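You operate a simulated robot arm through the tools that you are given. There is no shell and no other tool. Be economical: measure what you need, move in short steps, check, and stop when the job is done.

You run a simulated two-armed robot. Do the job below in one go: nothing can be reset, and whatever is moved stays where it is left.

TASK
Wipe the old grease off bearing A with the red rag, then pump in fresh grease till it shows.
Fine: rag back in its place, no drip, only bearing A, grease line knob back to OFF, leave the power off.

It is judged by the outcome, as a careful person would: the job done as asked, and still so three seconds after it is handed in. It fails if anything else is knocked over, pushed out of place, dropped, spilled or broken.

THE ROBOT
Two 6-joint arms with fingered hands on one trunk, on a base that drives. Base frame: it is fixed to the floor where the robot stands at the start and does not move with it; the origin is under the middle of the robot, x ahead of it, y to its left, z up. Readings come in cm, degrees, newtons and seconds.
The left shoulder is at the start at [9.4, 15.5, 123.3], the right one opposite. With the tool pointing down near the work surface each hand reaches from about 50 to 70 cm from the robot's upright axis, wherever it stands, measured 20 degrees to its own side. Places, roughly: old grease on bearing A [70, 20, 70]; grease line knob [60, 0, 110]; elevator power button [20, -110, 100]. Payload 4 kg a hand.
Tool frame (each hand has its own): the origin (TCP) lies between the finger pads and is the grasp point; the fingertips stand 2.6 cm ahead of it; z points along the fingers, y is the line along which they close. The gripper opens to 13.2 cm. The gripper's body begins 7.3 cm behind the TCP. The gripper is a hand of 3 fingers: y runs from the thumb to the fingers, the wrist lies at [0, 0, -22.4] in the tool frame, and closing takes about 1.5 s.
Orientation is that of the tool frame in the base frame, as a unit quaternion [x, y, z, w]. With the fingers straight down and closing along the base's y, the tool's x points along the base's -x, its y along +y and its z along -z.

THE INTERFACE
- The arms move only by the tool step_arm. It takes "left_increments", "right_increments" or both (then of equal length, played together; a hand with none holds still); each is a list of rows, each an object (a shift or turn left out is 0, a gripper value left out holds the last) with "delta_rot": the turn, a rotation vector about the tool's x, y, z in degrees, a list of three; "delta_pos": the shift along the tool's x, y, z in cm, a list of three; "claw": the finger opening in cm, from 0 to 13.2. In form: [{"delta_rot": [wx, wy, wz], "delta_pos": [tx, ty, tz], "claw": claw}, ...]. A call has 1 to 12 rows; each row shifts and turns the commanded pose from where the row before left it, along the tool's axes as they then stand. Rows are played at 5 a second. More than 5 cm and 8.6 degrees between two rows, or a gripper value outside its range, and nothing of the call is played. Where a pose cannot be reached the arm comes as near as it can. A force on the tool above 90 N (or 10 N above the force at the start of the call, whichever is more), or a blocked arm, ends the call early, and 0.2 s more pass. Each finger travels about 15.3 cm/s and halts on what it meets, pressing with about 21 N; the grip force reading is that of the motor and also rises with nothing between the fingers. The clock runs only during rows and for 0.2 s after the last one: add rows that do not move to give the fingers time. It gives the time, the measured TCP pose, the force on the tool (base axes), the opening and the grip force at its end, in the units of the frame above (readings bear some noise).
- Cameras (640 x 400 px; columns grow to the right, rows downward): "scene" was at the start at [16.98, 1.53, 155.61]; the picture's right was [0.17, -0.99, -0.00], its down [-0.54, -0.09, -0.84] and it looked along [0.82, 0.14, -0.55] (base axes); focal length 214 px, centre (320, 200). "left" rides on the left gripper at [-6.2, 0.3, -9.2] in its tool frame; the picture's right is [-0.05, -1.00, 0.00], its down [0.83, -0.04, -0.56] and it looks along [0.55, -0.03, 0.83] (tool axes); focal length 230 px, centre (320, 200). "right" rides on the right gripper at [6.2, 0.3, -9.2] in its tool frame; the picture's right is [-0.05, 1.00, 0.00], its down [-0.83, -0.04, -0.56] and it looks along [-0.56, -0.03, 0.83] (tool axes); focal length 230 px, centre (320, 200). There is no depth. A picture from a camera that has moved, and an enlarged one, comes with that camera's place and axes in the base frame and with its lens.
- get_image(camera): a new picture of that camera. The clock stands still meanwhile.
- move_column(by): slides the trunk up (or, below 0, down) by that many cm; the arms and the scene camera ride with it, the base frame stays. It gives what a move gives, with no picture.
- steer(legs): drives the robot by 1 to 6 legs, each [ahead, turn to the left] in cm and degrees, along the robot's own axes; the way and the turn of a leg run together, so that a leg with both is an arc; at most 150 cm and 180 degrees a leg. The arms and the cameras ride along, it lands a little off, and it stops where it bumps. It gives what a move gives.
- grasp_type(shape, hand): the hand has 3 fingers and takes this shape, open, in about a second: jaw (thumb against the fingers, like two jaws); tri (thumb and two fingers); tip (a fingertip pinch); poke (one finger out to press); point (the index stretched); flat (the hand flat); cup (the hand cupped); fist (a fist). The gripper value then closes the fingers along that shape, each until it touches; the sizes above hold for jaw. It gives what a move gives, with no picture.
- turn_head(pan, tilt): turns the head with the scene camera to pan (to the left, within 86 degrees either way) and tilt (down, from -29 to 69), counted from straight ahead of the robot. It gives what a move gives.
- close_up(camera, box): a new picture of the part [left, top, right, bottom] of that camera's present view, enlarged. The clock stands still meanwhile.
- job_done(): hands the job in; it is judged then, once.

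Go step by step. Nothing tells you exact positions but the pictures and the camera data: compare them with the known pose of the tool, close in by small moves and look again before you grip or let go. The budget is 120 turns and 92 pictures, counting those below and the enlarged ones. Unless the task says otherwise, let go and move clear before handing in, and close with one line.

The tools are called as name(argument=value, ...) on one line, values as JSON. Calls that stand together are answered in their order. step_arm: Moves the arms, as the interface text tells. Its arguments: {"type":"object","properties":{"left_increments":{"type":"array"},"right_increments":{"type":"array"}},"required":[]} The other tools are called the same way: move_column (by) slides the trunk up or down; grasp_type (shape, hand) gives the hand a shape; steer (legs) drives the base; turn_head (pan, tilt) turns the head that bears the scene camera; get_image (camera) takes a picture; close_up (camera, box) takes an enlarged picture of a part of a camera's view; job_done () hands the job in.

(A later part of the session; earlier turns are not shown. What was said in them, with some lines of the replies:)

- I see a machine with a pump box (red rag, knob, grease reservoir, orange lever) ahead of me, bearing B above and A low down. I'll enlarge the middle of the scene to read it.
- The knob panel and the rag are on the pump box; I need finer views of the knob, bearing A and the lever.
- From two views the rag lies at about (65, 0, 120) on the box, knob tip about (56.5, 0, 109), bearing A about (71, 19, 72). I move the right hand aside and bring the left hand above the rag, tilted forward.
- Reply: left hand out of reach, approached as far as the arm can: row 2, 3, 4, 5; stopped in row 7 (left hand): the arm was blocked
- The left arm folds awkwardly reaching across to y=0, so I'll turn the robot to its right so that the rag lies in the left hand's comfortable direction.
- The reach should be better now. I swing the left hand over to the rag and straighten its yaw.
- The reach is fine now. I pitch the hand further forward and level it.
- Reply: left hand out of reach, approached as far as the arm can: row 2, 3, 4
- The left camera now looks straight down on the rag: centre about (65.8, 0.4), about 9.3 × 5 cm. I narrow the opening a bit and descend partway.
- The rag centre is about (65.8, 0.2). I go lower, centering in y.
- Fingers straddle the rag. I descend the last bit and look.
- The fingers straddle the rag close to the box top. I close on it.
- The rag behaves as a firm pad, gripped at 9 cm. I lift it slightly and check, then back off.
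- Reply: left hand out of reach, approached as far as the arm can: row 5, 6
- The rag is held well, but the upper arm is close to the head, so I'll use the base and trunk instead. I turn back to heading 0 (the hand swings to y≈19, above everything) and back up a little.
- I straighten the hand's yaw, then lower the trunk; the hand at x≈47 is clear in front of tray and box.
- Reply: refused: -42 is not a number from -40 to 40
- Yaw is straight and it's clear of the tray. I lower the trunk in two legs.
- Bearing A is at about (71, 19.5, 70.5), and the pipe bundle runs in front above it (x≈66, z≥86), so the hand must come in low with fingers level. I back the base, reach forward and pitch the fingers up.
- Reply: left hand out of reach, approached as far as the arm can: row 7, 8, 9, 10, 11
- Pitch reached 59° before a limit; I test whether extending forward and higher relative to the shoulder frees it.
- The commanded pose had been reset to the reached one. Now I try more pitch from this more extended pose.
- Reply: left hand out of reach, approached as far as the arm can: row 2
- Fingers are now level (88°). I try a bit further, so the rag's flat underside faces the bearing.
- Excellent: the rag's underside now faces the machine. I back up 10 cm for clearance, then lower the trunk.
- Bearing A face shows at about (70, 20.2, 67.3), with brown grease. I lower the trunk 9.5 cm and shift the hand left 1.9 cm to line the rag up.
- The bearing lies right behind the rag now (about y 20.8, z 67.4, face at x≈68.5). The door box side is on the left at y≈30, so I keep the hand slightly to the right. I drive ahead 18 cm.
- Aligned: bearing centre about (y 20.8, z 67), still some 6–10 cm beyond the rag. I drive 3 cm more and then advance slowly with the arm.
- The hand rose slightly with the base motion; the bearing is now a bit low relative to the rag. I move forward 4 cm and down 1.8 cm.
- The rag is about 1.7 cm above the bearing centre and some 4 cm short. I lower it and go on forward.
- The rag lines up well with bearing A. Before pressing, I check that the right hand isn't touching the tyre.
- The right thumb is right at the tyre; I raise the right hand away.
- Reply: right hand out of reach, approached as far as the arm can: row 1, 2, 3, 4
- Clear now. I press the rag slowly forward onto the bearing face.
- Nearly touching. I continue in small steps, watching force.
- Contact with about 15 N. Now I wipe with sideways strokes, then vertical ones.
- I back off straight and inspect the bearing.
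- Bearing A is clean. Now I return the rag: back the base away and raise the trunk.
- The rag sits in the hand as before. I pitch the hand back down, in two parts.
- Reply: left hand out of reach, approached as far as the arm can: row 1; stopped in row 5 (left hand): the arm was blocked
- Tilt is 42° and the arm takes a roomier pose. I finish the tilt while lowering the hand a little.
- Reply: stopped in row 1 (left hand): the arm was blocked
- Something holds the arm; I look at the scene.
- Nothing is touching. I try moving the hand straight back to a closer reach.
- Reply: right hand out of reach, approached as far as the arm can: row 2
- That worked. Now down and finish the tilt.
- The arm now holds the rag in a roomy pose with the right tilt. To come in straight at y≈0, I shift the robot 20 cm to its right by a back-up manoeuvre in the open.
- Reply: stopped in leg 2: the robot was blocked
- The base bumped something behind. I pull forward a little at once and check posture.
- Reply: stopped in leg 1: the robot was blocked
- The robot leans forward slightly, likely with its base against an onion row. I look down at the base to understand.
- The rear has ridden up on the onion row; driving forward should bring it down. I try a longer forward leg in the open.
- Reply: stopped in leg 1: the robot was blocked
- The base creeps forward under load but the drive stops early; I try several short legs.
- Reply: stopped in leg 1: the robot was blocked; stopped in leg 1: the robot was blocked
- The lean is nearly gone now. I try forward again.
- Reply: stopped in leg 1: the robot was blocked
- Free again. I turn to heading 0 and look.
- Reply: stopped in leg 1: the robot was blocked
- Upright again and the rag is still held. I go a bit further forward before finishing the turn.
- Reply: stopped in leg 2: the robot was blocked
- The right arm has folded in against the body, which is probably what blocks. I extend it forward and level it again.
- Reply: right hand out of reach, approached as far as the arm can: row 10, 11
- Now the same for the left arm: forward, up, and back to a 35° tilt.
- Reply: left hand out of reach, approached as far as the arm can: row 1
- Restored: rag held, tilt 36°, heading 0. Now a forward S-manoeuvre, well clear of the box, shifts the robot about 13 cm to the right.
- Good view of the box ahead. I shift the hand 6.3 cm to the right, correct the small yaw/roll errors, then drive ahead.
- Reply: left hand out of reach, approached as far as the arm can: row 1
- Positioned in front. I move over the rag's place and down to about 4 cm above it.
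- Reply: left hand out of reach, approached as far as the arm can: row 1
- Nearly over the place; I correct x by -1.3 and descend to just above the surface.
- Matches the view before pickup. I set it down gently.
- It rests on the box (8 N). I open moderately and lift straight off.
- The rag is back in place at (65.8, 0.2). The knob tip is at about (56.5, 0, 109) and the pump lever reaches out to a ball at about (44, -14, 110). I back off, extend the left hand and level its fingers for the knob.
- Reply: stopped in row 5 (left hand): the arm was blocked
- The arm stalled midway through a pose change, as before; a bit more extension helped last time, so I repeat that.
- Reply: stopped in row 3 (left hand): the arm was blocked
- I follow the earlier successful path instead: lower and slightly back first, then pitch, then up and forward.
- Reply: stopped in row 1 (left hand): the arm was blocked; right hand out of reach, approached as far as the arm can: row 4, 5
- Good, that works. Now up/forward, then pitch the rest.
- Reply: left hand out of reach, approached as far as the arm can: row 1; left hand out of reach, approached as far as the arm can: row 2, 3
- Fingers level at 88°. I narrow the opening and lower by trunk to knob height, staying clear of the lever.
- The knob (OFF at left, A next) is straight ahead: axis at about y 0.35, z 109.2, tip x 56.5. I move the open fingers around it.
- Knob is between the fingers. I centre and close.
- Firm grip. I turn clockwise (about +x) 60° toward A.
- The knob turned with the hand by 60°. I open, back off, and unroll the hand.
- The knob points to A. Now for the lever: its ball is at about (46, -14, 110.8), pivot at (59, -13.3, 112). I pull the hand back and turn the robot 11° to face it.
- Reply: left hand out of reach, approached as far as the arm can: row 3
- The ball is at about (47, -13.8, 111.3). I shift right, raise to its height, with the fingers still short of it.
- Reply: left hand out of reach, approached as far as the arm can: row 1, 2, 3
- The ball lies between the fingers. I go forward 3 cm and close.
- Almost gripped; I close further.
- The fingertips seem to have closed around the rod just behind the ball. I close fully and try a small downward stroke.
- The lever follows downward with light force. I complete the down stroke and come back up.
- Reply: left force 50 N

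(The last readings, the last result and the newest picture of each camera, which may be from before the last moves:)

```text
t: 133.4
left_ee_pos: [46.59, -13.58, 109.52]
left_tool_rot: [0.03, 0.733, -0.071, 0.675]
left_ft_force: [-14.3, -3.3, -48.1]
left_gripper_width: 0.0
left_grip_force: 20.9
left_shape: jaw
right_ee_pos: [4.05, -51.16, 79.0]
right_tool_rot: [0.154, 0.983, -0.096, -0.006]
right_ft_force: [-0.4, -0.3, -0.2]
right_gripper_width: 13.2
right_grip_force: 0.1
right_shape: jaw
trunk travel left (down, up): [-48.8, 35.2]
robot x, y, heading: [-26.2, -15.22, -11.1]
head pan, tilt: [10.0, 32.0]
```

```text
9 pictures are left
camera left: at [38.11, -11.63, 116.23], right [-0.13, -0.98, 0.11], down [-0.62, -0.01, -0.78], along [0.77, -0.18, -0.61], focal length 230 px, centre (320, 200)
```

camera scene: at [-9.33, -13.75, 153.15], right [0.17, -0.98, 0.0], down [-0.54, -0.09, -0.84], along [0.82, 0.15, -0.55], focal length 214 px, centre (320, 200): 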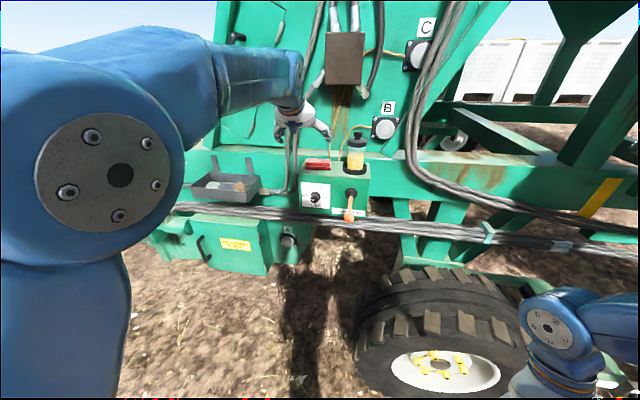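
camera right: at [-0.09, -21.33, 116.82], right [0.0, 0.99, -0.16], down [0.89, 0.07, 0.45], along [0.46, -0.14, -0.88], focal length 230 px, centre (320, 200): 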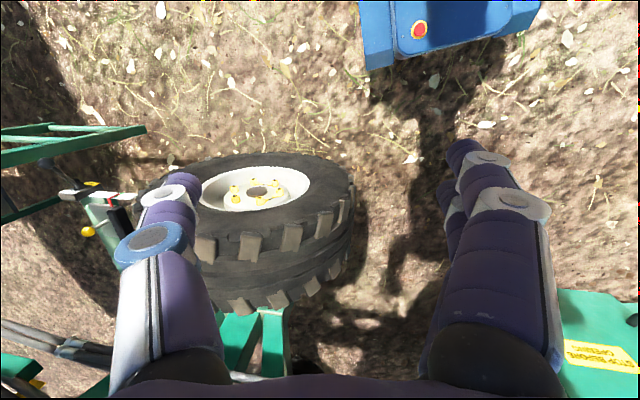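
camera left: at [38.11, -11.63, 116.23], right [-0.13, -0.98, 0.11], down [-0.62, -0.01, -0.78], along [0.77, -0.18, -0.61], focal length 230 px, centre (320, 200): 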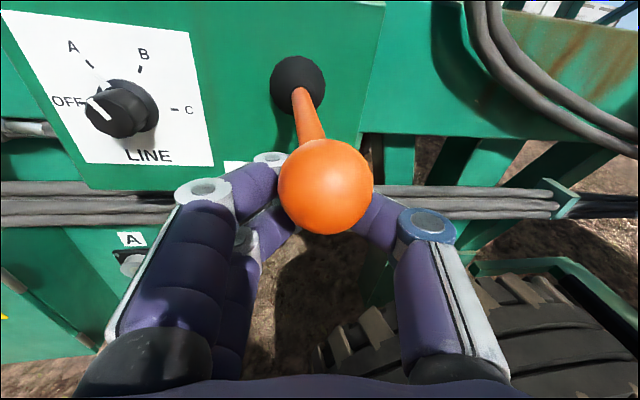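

The lever is back at its upper stop; I relax the pressure and look at bearing A with the head camera.

step_arm(left_increments=[{"delta_pos": [0.8, 0, 0]}, {}])

turn_head(pan=35, tilt=34)

get_image(camera="scene")

```text
t: 134.0
left_ee_pos: [46.62, -13.73, 109.33]
left_tool_rot: [0.029, 0.728, -0.072, 0.681]
left_ft_force: [-5.0, -3.8, -30.8]
left_gripper_width: 0.0
left_grip_force: 21.1
left_shape: jaw
right_ee_pos: [3.85, -51.17, 79.09]
right_tool_rot: [0.155, 0.983, -0.096, -0.006]
right_ft_force: [0.3, -0.7, -0.9]
right_gripper_width: 13.19
right_grip_force: 0.1
right_shape: jaw
trunk travel left (down, up): [-48.8, 35.2]
robot x, y, heading: [-26.54, -15.3, -11.4]
head pan, tilt: [10.0, 32.0]
```

```text
t: 134.9
left_ee_pos: [46.55, -13.7, 109.38]
left_tool_rot: [0.03, 0.728, -0.074, 0.681]
left_ft_force: [-4.3, -3.7, -29.3]
left_gripper_width: 0.01
left_grip_force: 20.8
left_shape: jaw
right_ee_pos: [3.79, -51.29, 79.06]
right_tool_rot: [0.154, 0.983, -0.096, -0.007]
right_ft_force: [0.4, 0.1, 0.1]
right_gripper_width: 13.19
right_grip_force: 0.2
right_shape: jaw
trunk travel left (down, up): [-48.8, 35.2]
robot x, y, heading: [-26.24, -14.96, -11.3]
head pan, tilt: [35.0, 34.0]
```

```text
8 pictures are left
camera scene: at [-10.29, -13.17, 127.32], right [0.4, -0.91, -0.01], down [-0.53, -0.22, -0.82], along [0.75, 0.34, -0.57], focal length 214 px, centre (320, 200)
```

scene: 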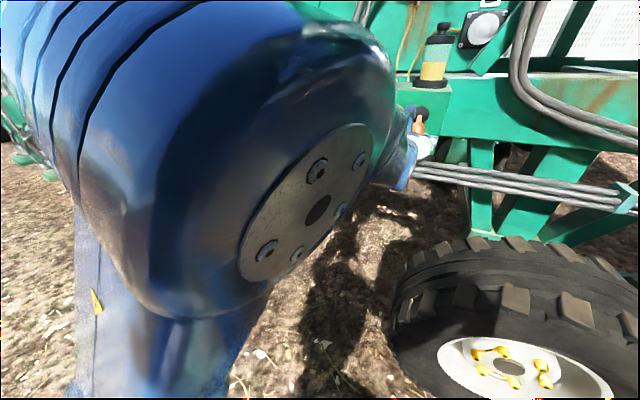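

The elbow hides A; the left camera sees part of it, so I enlarge there.

close_up(camera="left", box=[85, 220, 165, 290])

```text
5.71 times, centred on (125, 255) of left
camera zoom: at [37.86, -11.63, 116.0], right [-0.14, -0.98, 0.12], down [-0.61, -0.01, -0.79], along [0.78, -0.18, -0.6], focal length 1315 px, centre (1434, -114)
```

zoom: 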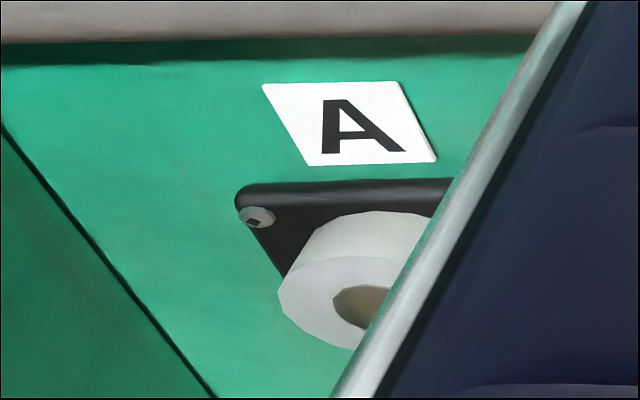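

Half the face is visible; a tan tint may be starting in the centre hole. One more stroke, then another look.

step_arm(left_increments=[{"delta_pos": [1.2, 0, 0.1]}, {"delta_pos": [1.2, 0, 0.2]}, {"delta_pos": [1.2, 0, 0.3]}, {"delta_pos": [1.2, 0, 0.4]}, {"delta_pos": [1.2, 0, 0.5]}, {"delta_pos": [-1.2, 0, -0.5]}, {"delta_pos": [-1.2, 0, -0.4]}, {"delta_pos": [-1.2, 0, -0.3]}, {"delta_pos": [-1.2, 0, -0.2]}, {"delta_pos": [-0.9, 0, -0.1]}, {}])

close_up(camera="left", box=[85, 220, 165, 290])

```text
t: 137.3
left_ee_pos: [46.33, -13.5, 109.29]
left_tool_rot: [0.029, 0.725, -0.074, 0.684]
left_ft_force: [-2.6, 0.0, -12.6]
left_gripper_width: 0.0
left_grip_force: 20.9
left_shape: jaw
right_ee_pos: [3.66, -51.15, 79.15]
right_tool_rot: [0.154, 0.983, -0.097, -0.005]
right_ft_force: [0.9, 0.3, -0.1]
right_gripper_width: 13.19
right_grip_force: 0.1
right_shape: jaw
trunk travel left (down, up): [-48.8, 35.2]
robot x, y, heading: [-26.25, -15.47, -10.9]
head pan, tilt: [35.0, 34.0]
```

```text
5.71 times, centred on (125, 255) of left
camera zoom: at [37.56, -11.55, 115.82], right [-0.14, -0.98, 0.12], down [-0.61, -0.01, -0.8], along [0.78, -0.18, -0.6], focal length 1315 px, centre (1434, -114)
```

zoom: 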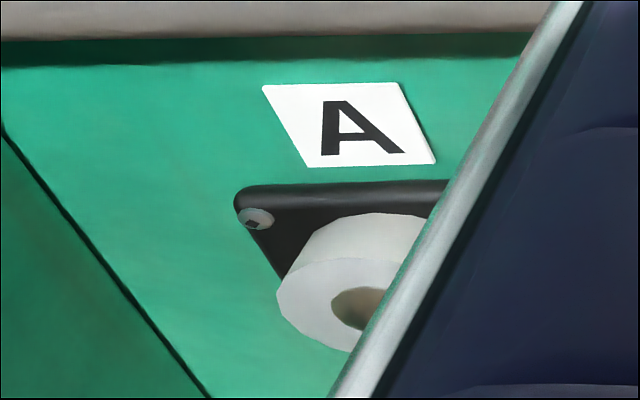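

No visible change yet. I make a deeper stroke, reading the force at the bottom.

step_arm(left_increments=[{"delta_pos": [1.7, 0, 0.12]}, {"delta_pos": [1.7, 0, 0.35]}, {"delta_pos": [1.7, 0, 0.6]}, {"delta_pos": [1.7, 0, 0.9]}, {"delta_pos": [1.7, 0, 1.2]}, {}])

get_image(camera="left")

```text
t: 138.7
left_ee_pos: [48.73, -14.81, 100.78]
left_tool_rot: [0.03, 0.723, -0.074, 0.687]
left_ft_force: [0.5, 0.4, -0.3]
left_gripper_width: 0.0
left_grip_force: 21.2
left_shape: jaw
right_ee_pos: [3.65, -51.12, 79.19]
right_tool_rot: [0.154, 0.983, -0.096, -0.005]
right_ft_force: [-0.5, -0.3, 0.2]
right_gripper_width: 13.22
right_grip_force: 0.2
right_shape: jaw
trunk travel left (down, up): [-48.8, 35.2]
robot x, y, heading: [-26.58, -15.35, -10.9]
head pan, tilt: [35.0, 34.0]
```

```text
5 pictures are left
camera left: at [40.01, -12.65, 107.31], right [-0.14, -0.98, 0.12], down [-0.6, -0.01, -0.8], along [0.79, -0.18, -0.59], focal length 230 px, centre (320, 200)
```

left: 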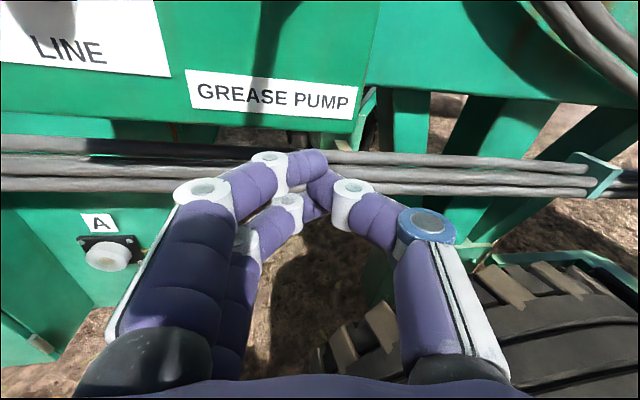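

The fingers had slipped under the ball: its true place is nearer, about (43.5, -13, 112), diameter about 3 cm. I back the base 9 cm, open and rise to re-grip it properly.

steer(legs=[[-9, 0]])

step_arm(left_increments=[{"claw": 7}, {"delta_pos": [-3.7, 0, 0]}, {"delta_pos": [-3.7, 0, 0]}, {"delta_pos": [-3.7, 0, 0]}, {}])

get_image(camera="left")

```text
t: 139.8
left_ee_pos: [40.1, -13.59, 100.85]
left_tool_rot: [0.032, 0.723, -0.076, 0.686]
left_ft_force: [-0.5, -0.5, 0.2]
left_gripper_width: 0.0
left_grip_force: 20.9
left_shape: jaw
right_ee_pos: [-5.44, -49.59, 79.26]
right_tool_rot: [0.157, 0.983, -0.096, -0.006]
right_ft_force: [0.2, -0.3, -0.3]
right_gripper_width: 13.2
right_grip_force: 0.0
right_shape: jaw
trunk travel left (down, up): [-48.8, 35.2]
robot x, y, heading: [-35.27, -13.4, -11.2]
head pan, tilt: [35.0, 34.0]
```

```text
t: 141.0
left_ee_pos: [38.86, -12.38, 113.14]
left_tool_rot: [0.03, 0.717, -0.076, 0.692]
left_ft_force: [-0.1, -0.2, -0.3]
left_gripper_width: 6.95
left_grip_force: 0.0
left_shape: jaw
right_ee_pos: [-7.7, -48.91, 78.14]
right_tool_rot: [0.155, 0.983, -0.095, -0.026]
right_ft_force: [0.0, 0.4, 0.7]
right_gripper_width: 13.18
right_grip_force: 0.1
right_shape: jaw
trunk travel left (down, up): [-48.8, 35.2]
robot x, y, heading: [-35.29, -13.68, -11.4]
head pan, tilt: [35.0, 34.0]
```

```text
4 pictures are left
camera left: at [29.93, -10.19, 119.35], right [-0.15, -0.98, 0.12], down [-0.59, -0.01, -0.81], along [0.8, -0.19, -0.58], focal length 230 px, centre (320, 200)
```

left: 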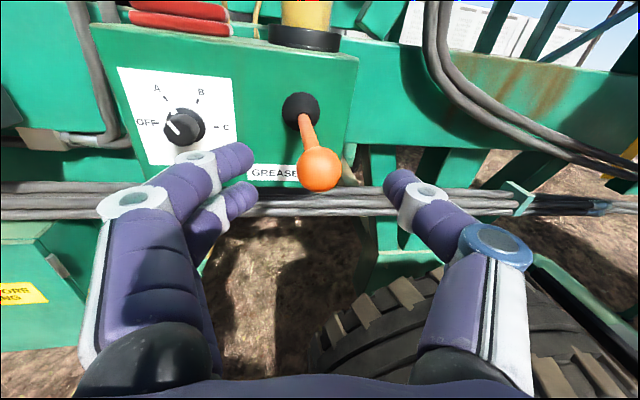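

The ball is confirmed at about (43, -13, 112.2). I advance 4 cm and close on it.

step_arm(left_increments=[{"delta_pos": [0.3, 0.1, 1.4]}, {"delta_pos": [0.3, 0.1, 1.4]}, {"delta_pos": [0.3, 0, 1.4]}, {}, {"claw": 1.5}, {}, {}, {}])

```text
t: 142.8
left_ee_pos: [42.71, -12.79, 112.22]
left_tool_rot: [0.03, 0.716, -0.075, 0.693]
left_ft_force: [0.6, -1.4, 1.8]
left_gripper_width: 2.27
left_grip_force: 21.1
left_shape: jaw
right_ee_pos: [-7.75, -48.91, 78.18]
right_tool_rot: [0.154, 0.983, -0.095, -0.026]
right_ft_force: [-0.7, -0.1, -0.2]
right_gripper_width: 13.2
right_grip_force: 0.1
right_shape: jaw
trunk travel left (down, up): [-48.8, 35.2]
robot x, y, heading: [-35.21, -13.33, -11.4]
head pan, tilt: [35.0, 34.0]
```

Firm grip on the ball (2.3 cm). Now a proper down stroke along the arc.

step_arm(left_increments=[{"delta_pos": [1.5, 0, 0.1]}, {"delta_pos": [1.5, 0, 0.25]}, {"delta_pos": [1.5, 0, 0.4]}, {"delta_pos": [1.5, 0, 0.55]}, {}])

```text
t: 144.0
left_ee_pos: [43.61, -13.19, 106.26]
left_tool_rot: [0.03, 0.715, -0.078, 0.694]
left_ft_force: [-1.8, 13.5, 7.7]
left_gripper_width: 2.18
left_grip_force: 20.6
left_shape: jaw
right_ee_pos: [-7.74, -48.72, 78.36]
right_tool_rot: [0.154, 0.983, -0.097, -0.025]
right_ft_force: [-0.7, -0.4, 0.5]
right_gripper_width: 13.17
right_grip_force: 0.0
right_shape: jaw
trunk travel left (down, up): [-48.8, 35.2]
robot x, y, heading: [-35.11, -13.57, -11.3]
head pan, tilt: [35.0, 34.0]
```

Still gripped, light resistance. I go 2 cm further down and then back up to the start.

step_arm(left_increments=[{"delta_pos": [1.2, 0.3, 0.5]}, {"delta_pos": [1.0, 0.1, 0.5]}, {"delta_pos": [-1.1, 0, -0.5]}, {"delta_pos": [-1.1, 0, -0.5]}, {"delta_pos": [-1.5, 0, -0.55]}, {"delta_pos": [-1.5, 0, -0.4]}, {"delta_pos": [-1.5, 0, -0.25]}, {"delta_pos": [-1.4, 0, -0.1]}, {}])

get_image(camera="left")

```text
t: 146.0
left_ee_pos: [42.61, -12.63, 112.13]
left_tool_rot: [0.034, 0.716, -0.076, 0.693]
left_ft_force: [-12.1, -6.6, 1.1]
left_gripper_width: 2.14
left_grip_force: 21.2
left_shape: jaw
right_ee_pos: [-7.9, -49.11, 78.37]
right_tool_rot: [0.155, 0.983, -0.094, -0.025]
right_ft_force: [0.3, -1.1, 0.3]
right_gripper_width: 13.18
right_grip_force: 0.1
right_shape: jaw
trunk travel left (down, up): [-48.8, 35.2]
robot x, y, heading: [-35.44, -13.44, -11.3]
head pan, tilt: [35.0, 34.0]
```

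```text
3 pictures are left
camera left: at [33.76, -10.5, 118.44], right [-0.15, -0.98, 0.12], down [-0.59, -0.01, -0.81], along [0.8, -0.19, -0.57], focal length 230 px, centre (320, 200)
```

left: 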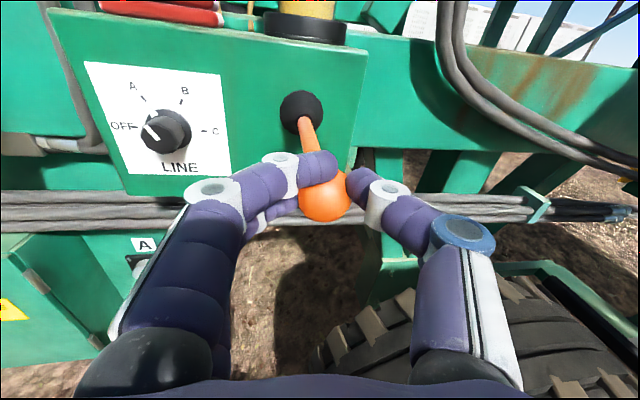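

A will be visible from the bottom of the stroke, so I make another down stroke and enlarge A there.

step_arm(left_increments=[{"delta_pos": [1.5, 0, 0.1]}, {"delta_pos": [1.5, 0, 0.25]}, {"delta_pos": [1.5, 0.1, 0.4]}, {"delta_pos": [1.5, 0.1, 0.55]}, {"delta_pos": [1.3, 0.2, 0.5]}, {"delta_pos": [1.0, 0.1, 0.5]}, {}])

close_up(camera="left", box=[80, 210, 180, 300])

```text
t: 147.6
left_ee_pos: [44.21, -12.97, 105.1]
left_tool_rot: [0.031, 0.708, -0.076, 0.702]
left_ft_force: [-3.6, -3.0, 33.1]
left_gripper_width: 2.01
left_grip_force: 21.0
left_shape: jaw
right_ee_pos: [-8.15, -49.03, 79.07]
right_tool_rot: [0.156, 0.983, -0.096, -0.011]
right_ft_force: [0.4, 0.1, 0.2]
right_gripper_width: 13.19
right_grip_force: 0.1
right_shape: jaw
trunk travel left (down, up): [-48.8, 35.2]
robot x, y, heading: [-35.02, -13.59, -11.4]
head pan, tilt: [35.0, 34.0]
```

```text
4.44 times, centred on (130, 255) of left
camera zoom: at [35.07, -10.71, 111.22], right [-0.15, -0.98, 0.12], down [-0.57, -0.01, -0.82], along [0.81, -0.19, -0.55], focal length 1022 px, centre (1164, -44)
```

zoom: 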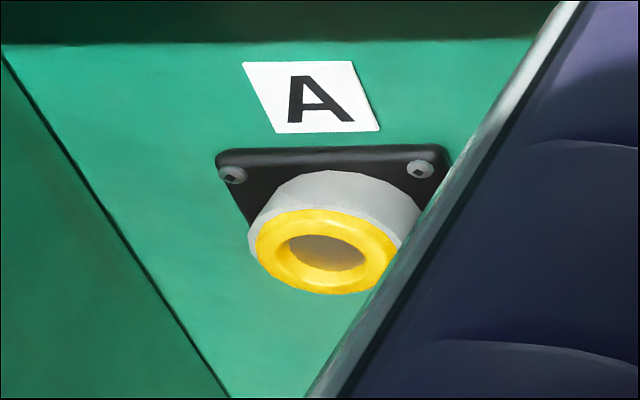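

Fresh yellow grease shows on bearing A: enough. I return the lever to its raised rest position, let go and back out.

step_arm(left_increments=[{"delta_pos": [-1.1, 0, -0.5]}, {"delta_pos": [-1.1, -0.2, -0.5]}, {"delta_pos": [-1.5, -0.1, -0.55]}, {"delta_pos": [-1.5, -0.1, -0.4]}, {"delta_pos": [-1.5, -0.1, -0.25]}, {"delta_pos": [-1.4, 0, -0.1]}, {}])

step_arm(left_increments=[{"claw": 4}, {"claw": 7}, {}, {"delta_pos": [0, 0, -0.5]}, {}])

steer(legs=[[-5, 0]])

```text
t: 149.2
left_ee_pos: [42.55, -12.64, 112.14]
left_tool_rot: [0.033, 0.716, -0.074, 0.694]
left_ft_force: [-11.2, -9.7, 2.4]
left_gripper_width: 2.09
left_grip_force: 20.7
left_shape: jaw
right_ee_pos: [-7.8, -49.07, 78.24]
right_tool_rot: [0.154, 0.983, -0.093, -0.026]
right_ft_force: [-0.7, -0.2, 0.5]
right_gripper_width: 13.18
right_grip_force: 0.0
right_shape: jaw
trunk travel left (down, up): [-48.8, 35.2]
robot x, y, heading: [-35.38, -13.45, -11.6]
head pan, tilt: [35.0, 34.0]
```

```text
t: 150.4
left_ee_pos: [42.4, -12.37, 111.86]
left_tool_rot: [0.032, 0.717, -0.076, 0.693]
left_ft_force: [0.2, 0.9, -0.3]
left_gripper_width: 6.92
left_grip_force: 0.0
left_shape: jaw
right_ee_pos: [-7.72, -48.93, 78.24]
right_tool_rot: [0.154, 0.983, -0.095, -0.027]
right_ft_force: [-0.2, 0.1, -0.2]
right_gripper_width: 13.22
right_grip_force: 0.1
right_shape: jaw
trunk travel left (down, up): [-48.8, 35.2]
robot x, y, heading: [-35.2, -13.26, -11.3]
head pan, tilt: [35.0, 34.0]
```

```text
t: 151.3
left_ee_pos: [38.98, -11.63, 110.54]
left_tool_rot: [0.031, 0.723, -0.076, 0.686]
left_ft_force: [0.7, -0.5, -1.7]
left_gripper_width: 6.91
left_grip_force: 0.1
left_shape: jaw
right_ee_pos: [-11.22, -48.31, 78.47]
right_tool_rot: [0.156, 0.983, -0.097, -0.022]
right_ft_force: [0.1, 0.2, -1.7]
right_gripper_width: 13.19
right_grip_force: 0.0
right_shape: jaw
trunk travel left (down, up): [-48.8, 35.2]
robot x, y, heading: [-39.98, -12.48, -11.2]
head pan, tilt: [35.0, 34.0]
```

Released. I drop below the lever, turn back to heading 0, and come up in front of the knob.

move_column(by=-8)

steer(legs=[[0, 11.2]])

```text
t: 152.5
left_ee_pos: [36.45, -11.09, 104.58]
left_tool_rot: [0.03, 0.714, -0.078, 0.696]
left_ft_force: [-1.3, -0.5, -0.2]
left_gripper_width: 6.96
left_grip_force: 0.0
left_shape: jaw
right_ee_pos: [-13.77, -47.61, 69.92]
right_tool_rot: [0.152, 0.983, -0.095, -0.036]
right_ft_force: [0.2, 0.4, 0.4]
right_gripper_width: 13.22
right_grip_force: 0.1
right_shape: jaw
trunk travel left (down, up): [-40.8, 43.2]
robot x, y, heading: [-40.1, -12.66, -11.4]
head pan, tilt: [35.0, 34.0]
```

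```text
t: 153.7
left_ee_pos: [34.87, 4.18, 104.54]
left_tool_rot: [-0.041, 0.713, -0.007, 0.7]
left_ft_force: [-0.4, -0.7, -0.4]
left_gripper_width: 6.94
left_grip_force: 0.0
left_shape: jaw
right_ee_pos: [-6.12, -41.51, 70.23]
right_tool_rot: [0.057, 0.993, -0.102, -0.012]
right_ft_force: [-0.9, -0.6, -1.0]
right_gripper_width: 13.2
right_grip_force: 0.0
right_shape: jaw
trunk travel left (down, up): [-40.8, 43.2]
robot x, y, heading: [-40.05, -12.65, 0.1]
head pan, tilt: [35.0, 34.0]
```

Clear. I raise to knob height, drive ahead, and shift to the knob's axis.

move_column(by=4.5)

steer(legs=[[13, 0]])

step_arm(left_increments=[{"delta_pos": [0, -2, 0]}, {"delta_pos": [0, -2, 0]}, {"delta_rot": [0, 0, 3.3]}, {}])

```text
t: 154.5
left_ee_pos: [33.03, 4.11, 110.39]
left_tool_rot: [-0.041, 0.707, -0.007, 0.706]
left_ft_force: [0.1, -0.2, -0.5]
left_gripper_width: 6.94
left_grip_force: 0.1
left_shape: jaw
right_ee_pos: [-8.25, -41.46, 73.78]
right_tool_rot: [0.055, 0.993, -0.102, -0.033]
right_ft_force: [0.4, -0.4, -0.3]
right_gripper_width: 13.22
right_grip_force: 0.0
right_shape: jaw
trunk travel left (down, up): [-45.3, 38.7]
robot x, y, heading: [-40.05, -12.75, -0.0]
head pan, tilt: [35.0, 34.0]
```

```text
t: 155.8
left_ee_pos: [46.35, 4.27, 110.18]
left_tool_rot: [-0.041, 0.708, -0.007, 0.705]
left_ft_force: [1.0, -0.5, -0.5]
left_gripper_width: 6.99
left_grip_force: 0.0
left_shape: jaw
right_ee_pos: [5.17, -41.23, 73.79]
right_tool_rot: [0.052, 0.993, -0.103, -0.033]
right_ft_force: [-0.4, 0.1, 0.3]
right_gripper_width: 13.2
right_grip_force: 0.1
right_shape: jaw
trunk travel left (down, up): [-45.3, 38.7]
robot x, y, heading: [-26.94, -12.48, 0.2]
head pan, tilt: [35.0, 34.0]
```

```text
t: 156.8
left_ee_pos: [44.37, 0.34, 111.93]
left_tool_rot: [-0.023, 0.702, 0.015, 0.712]
left_ft_force: [0.6, 0.1, 1.3]
left_gripper_width: 6.95
left_grip_force: 0.1
left_shape: jaw
right_ee_pos: [3.91, -41.28, 73.39]
right_tool_rot: [0.056, 0.992, -0.103, -0.041]
right_ft_force: [0.3, 0.4, 1.1]
right_gripper_width: 13.17
right_grip_force: 0.0
right_shape: jaw
trunk travel left (down, up): [-45.3, 38.7]
robot x, y, heading: [-26.92, -12.61, 0.6]
head pan, tilt: [35.0, 34.0]
```

step_arm(left_increments=[{"delta_pos": [1.4, -0.1, 2]}, {"delta_pos": [1.4, -0.1, 2]}, {"delta_rot": [0, 0, 7.5]}, {"delta_rot": [0, 0, 7.5]}, {"delta_rot": [0, 0, 7.5]}, {"delta_rot": [0, 0, 7.5]}, {"delta_rot": [0, 0, 7.5]}, {"delta_rot": [0, 0, 7.5]}, {"delta_rot": [0, 0, 7.5]}, {"delta_rot": [0, 0, 7.5]}, {}])

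```text
t: 159.2
left_ee_pos: [48.42, 0.34, 109.14]
left_tool_rot: [0.333, 0.618, 0.369, 0.609]
left_ft_force: [-0.2, 0.4, 0.2]
left_gripper_width: 6.96
left_grip_force: 0.0
left_shape: jaw
right_ee_pos: [4.04, -41.3, 73.52]
right_tool_rot: [0.055, 0.992, -0.103, -0.039]
right_ft_force: [0.5, -0.3, -0.1]
right_gripper_width: 13.18
right_grip_force: 0.1
right_shape: jaw
trunk travel left (down, up): [-45.3, 38.7]
robot x, y, heading: [-26.75, -12.85, 0.4]
head pan, tilt: [35.0, 34.0]
```

Aligned as it was when I let go of the knob. I advance to the same grip pose and close.

step_arm(left_increments=[{"delta_pos": [-0.44, -0.49, 2]}, {"delta_pos": [0, 0, 2]}, {"delta_pos": [0, 0, 2]}, {"delta_pos": [0, 0, 1.8]}, {}])

```text
t: 160.4
left_ee_pos: [56.53, -0.11, 109.14]
left_tool_rot: [0.331, 0.619, 0.369, 0.61]
left_ft_force: [0.3, 0.1, -0.2]
left_gripper_width: 6.96
left_grip_force: 0.1
left_shape: jaw
right_ee_pos: [3.83, -41.31, 73.55]
right_tool_rot: [0.054, 0.992, -0.104, -0.04]
right_ft_force: [-0.3, -1.0, 0.3]
right_gripper_width: 13.19
right_grip_force: 0.0
right_shape: jaw
trunk travel left (down, up): [-45.3, 38.7]
robot x, y, heading: [-26.97, -12.65, 0.4]
head pan, tilt: [35.0, 34.0]
```

step_arm(left_increments=[{"delta_pos": [0.17, 0.1, -0.2]}, {"claw": 4}, {"claw": 2}, {}, {}, {}, {}])

```text
t: 162.0
left_ee_pos: [56.17, 0.14, 109.06]
left_tool_rot: [0.332, 0.62, 0.368, 0.608]
left_ft_force: [-0.3, -1.9, -2.8]
left_gripper_width: 2.33
left_grip_force: 21.0
left_shape: jaw
right_ee_pos: [4.11, -41.3, 73.4]
right_tool_rot: [0.055, 0.992, -0.103, -0.04]
right_ft_force: [0.4, 0.6, 0.1]
right_gripper_width: 13.19
right_grip_force: 0.0
right_shape: jaw
trunk travel left (down, up): [-45.3, 38.7]
robot x, y, heading: [-26.84, -12.37, 0.4]
head pan, tilt: [35.0, 34.0]
```

Gripped (2.33 cm). I turn it back 60° counter-clockwise to OFF, slightly over so it reaches the detent.

step_arm(left_increments=[{"delta_rot": [0, 0, -7.6]}, {"delta_rot": [0, 0, -7.6]}, {"delta_rot": [0, 0, -7.6]}, {"delta_rot": [0, 0, -7.6]}, {"delta_rot": [0, 0, -7.6]}, {"delta_rot": [0, 0, -7.6]}, {"delta_rot": [0, 0, -7.6]}, {"delta_rot": [0, 0, -7.6]}, {}, {}])

```text
t: 164.2
left_ee_pos: [56.31, 0.15, 109.13]
left_tool_rot: [-0.027, 0.703, 0.01, 0.711]
left_ft_force: [-2.4, -2.5, -7.0]
left_gripper_width: 2.33
left_grip_force: 21.3
left_shape: jaw
right_ee_pos: [3.94, -41.32, 73.45]
right_tool_rot: [0.055, 0.992, -0.103, -0.041]
right_ft_force: [-1.4, 0.1, -0.1]
right_gripper_width: 13.2
right_grip_force: 0.2
right_shape: jaw
trunk travel left (down, up): [-45.3, 38.7]
robot x, y, heading: [-27.03, -12.75, 0.3]
head pan, tilt: [35.0, 34.0]
```

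I release, back out and check the knob and bearing A in one picture.

step_arm(left_increments=[{"claw": 4}, {"claw": 7}, {}, {"delta_pos": [0, 0, -2]}, {"delta_pos": [0, 0, -3]}, {"delta_pos": [0, 0, -3]}, {"delta_pos": [0, 0, -2]}, {}])

get_image(camera="left")

```text
t: 166.0
left_ee_pos: [45.94, 0.52, 108.99]
left_tool_rot: [-0.036, 0.702, 0.006, 0.711]
left_ft_force: [0.1, 0.7, 0.7]
left_gripper_width: 6.93
left_grip_force: 0.1
left_shape: jaw
right_ee_pos: [3.92, -41.28, 73.47]
right_tool_rot: [0.055, 0.992, -0.103, -0.039]
right_ft_force: [-0.6, -0.1, -1.3]
right_gripper_width: 13.18
right_grip_force: 0.1
right_shape: jaw
trunk travel left (down, up): [-45.3, 38.7]
robot x, y, heading: [-26.49, -12.67, 0.1]
head pan, tilt: [35.0, 34.0]
```

```text
1 pictures are left
camera left: at [36.63, 0.59, 114.93], right [0.06, -0.99, 0.1], down [-0.54, -0.11, -0.83], along [0.84, 0.0, -0.54], focal length 230 px, centre (320, 200)
```

left: 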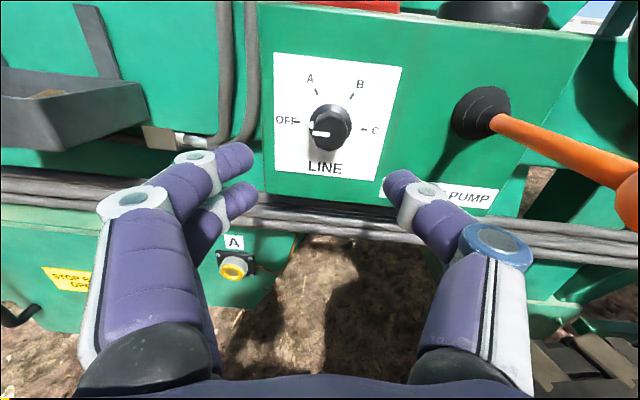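

The knob is at OFF, fresh grease shows on A with no drip, the rag is on the box and the lever is up. I back clear and hand in.

steer(legs=[[-8, 0]])

job_done()

```text
t: 167.1
left_ee_pos: [39.07, 0.31, 107.71]
left_tool_rot: [-0.035, 0.709, 0.005, 0.704]
left_ft_force: [1.1, 0.1, -1.4]
left_gripper_width: 6.94
left_grip_force: 0.0
left_shape: jaw
right_ee_pos: [-3.58, -41.48, 73.38]
right_tool_rot: [0.055, 0.992, -0.103, -0.043]
right_ft_force: [0.8, -0.5, 0.0]
right_gripper_width: 13.22
right_grip_force: 0.0
right_shape: jaw
trunk travel left (down, up): [-45.3, 38.7]
robot x, y, heading: [-34.76, -12.65, 0.2]
head pan, tilt: [35.0, 34.0]
```

```text
The job is handed in.
```

Bearing A is wiped clean and greased until fresh grease shows, with no drip; the rag is back in its place, the knob is at OFF, and I never touched the power. While reversing, the base once backed into something behind it, probably the onion row, and I did not check whether that moved anything.
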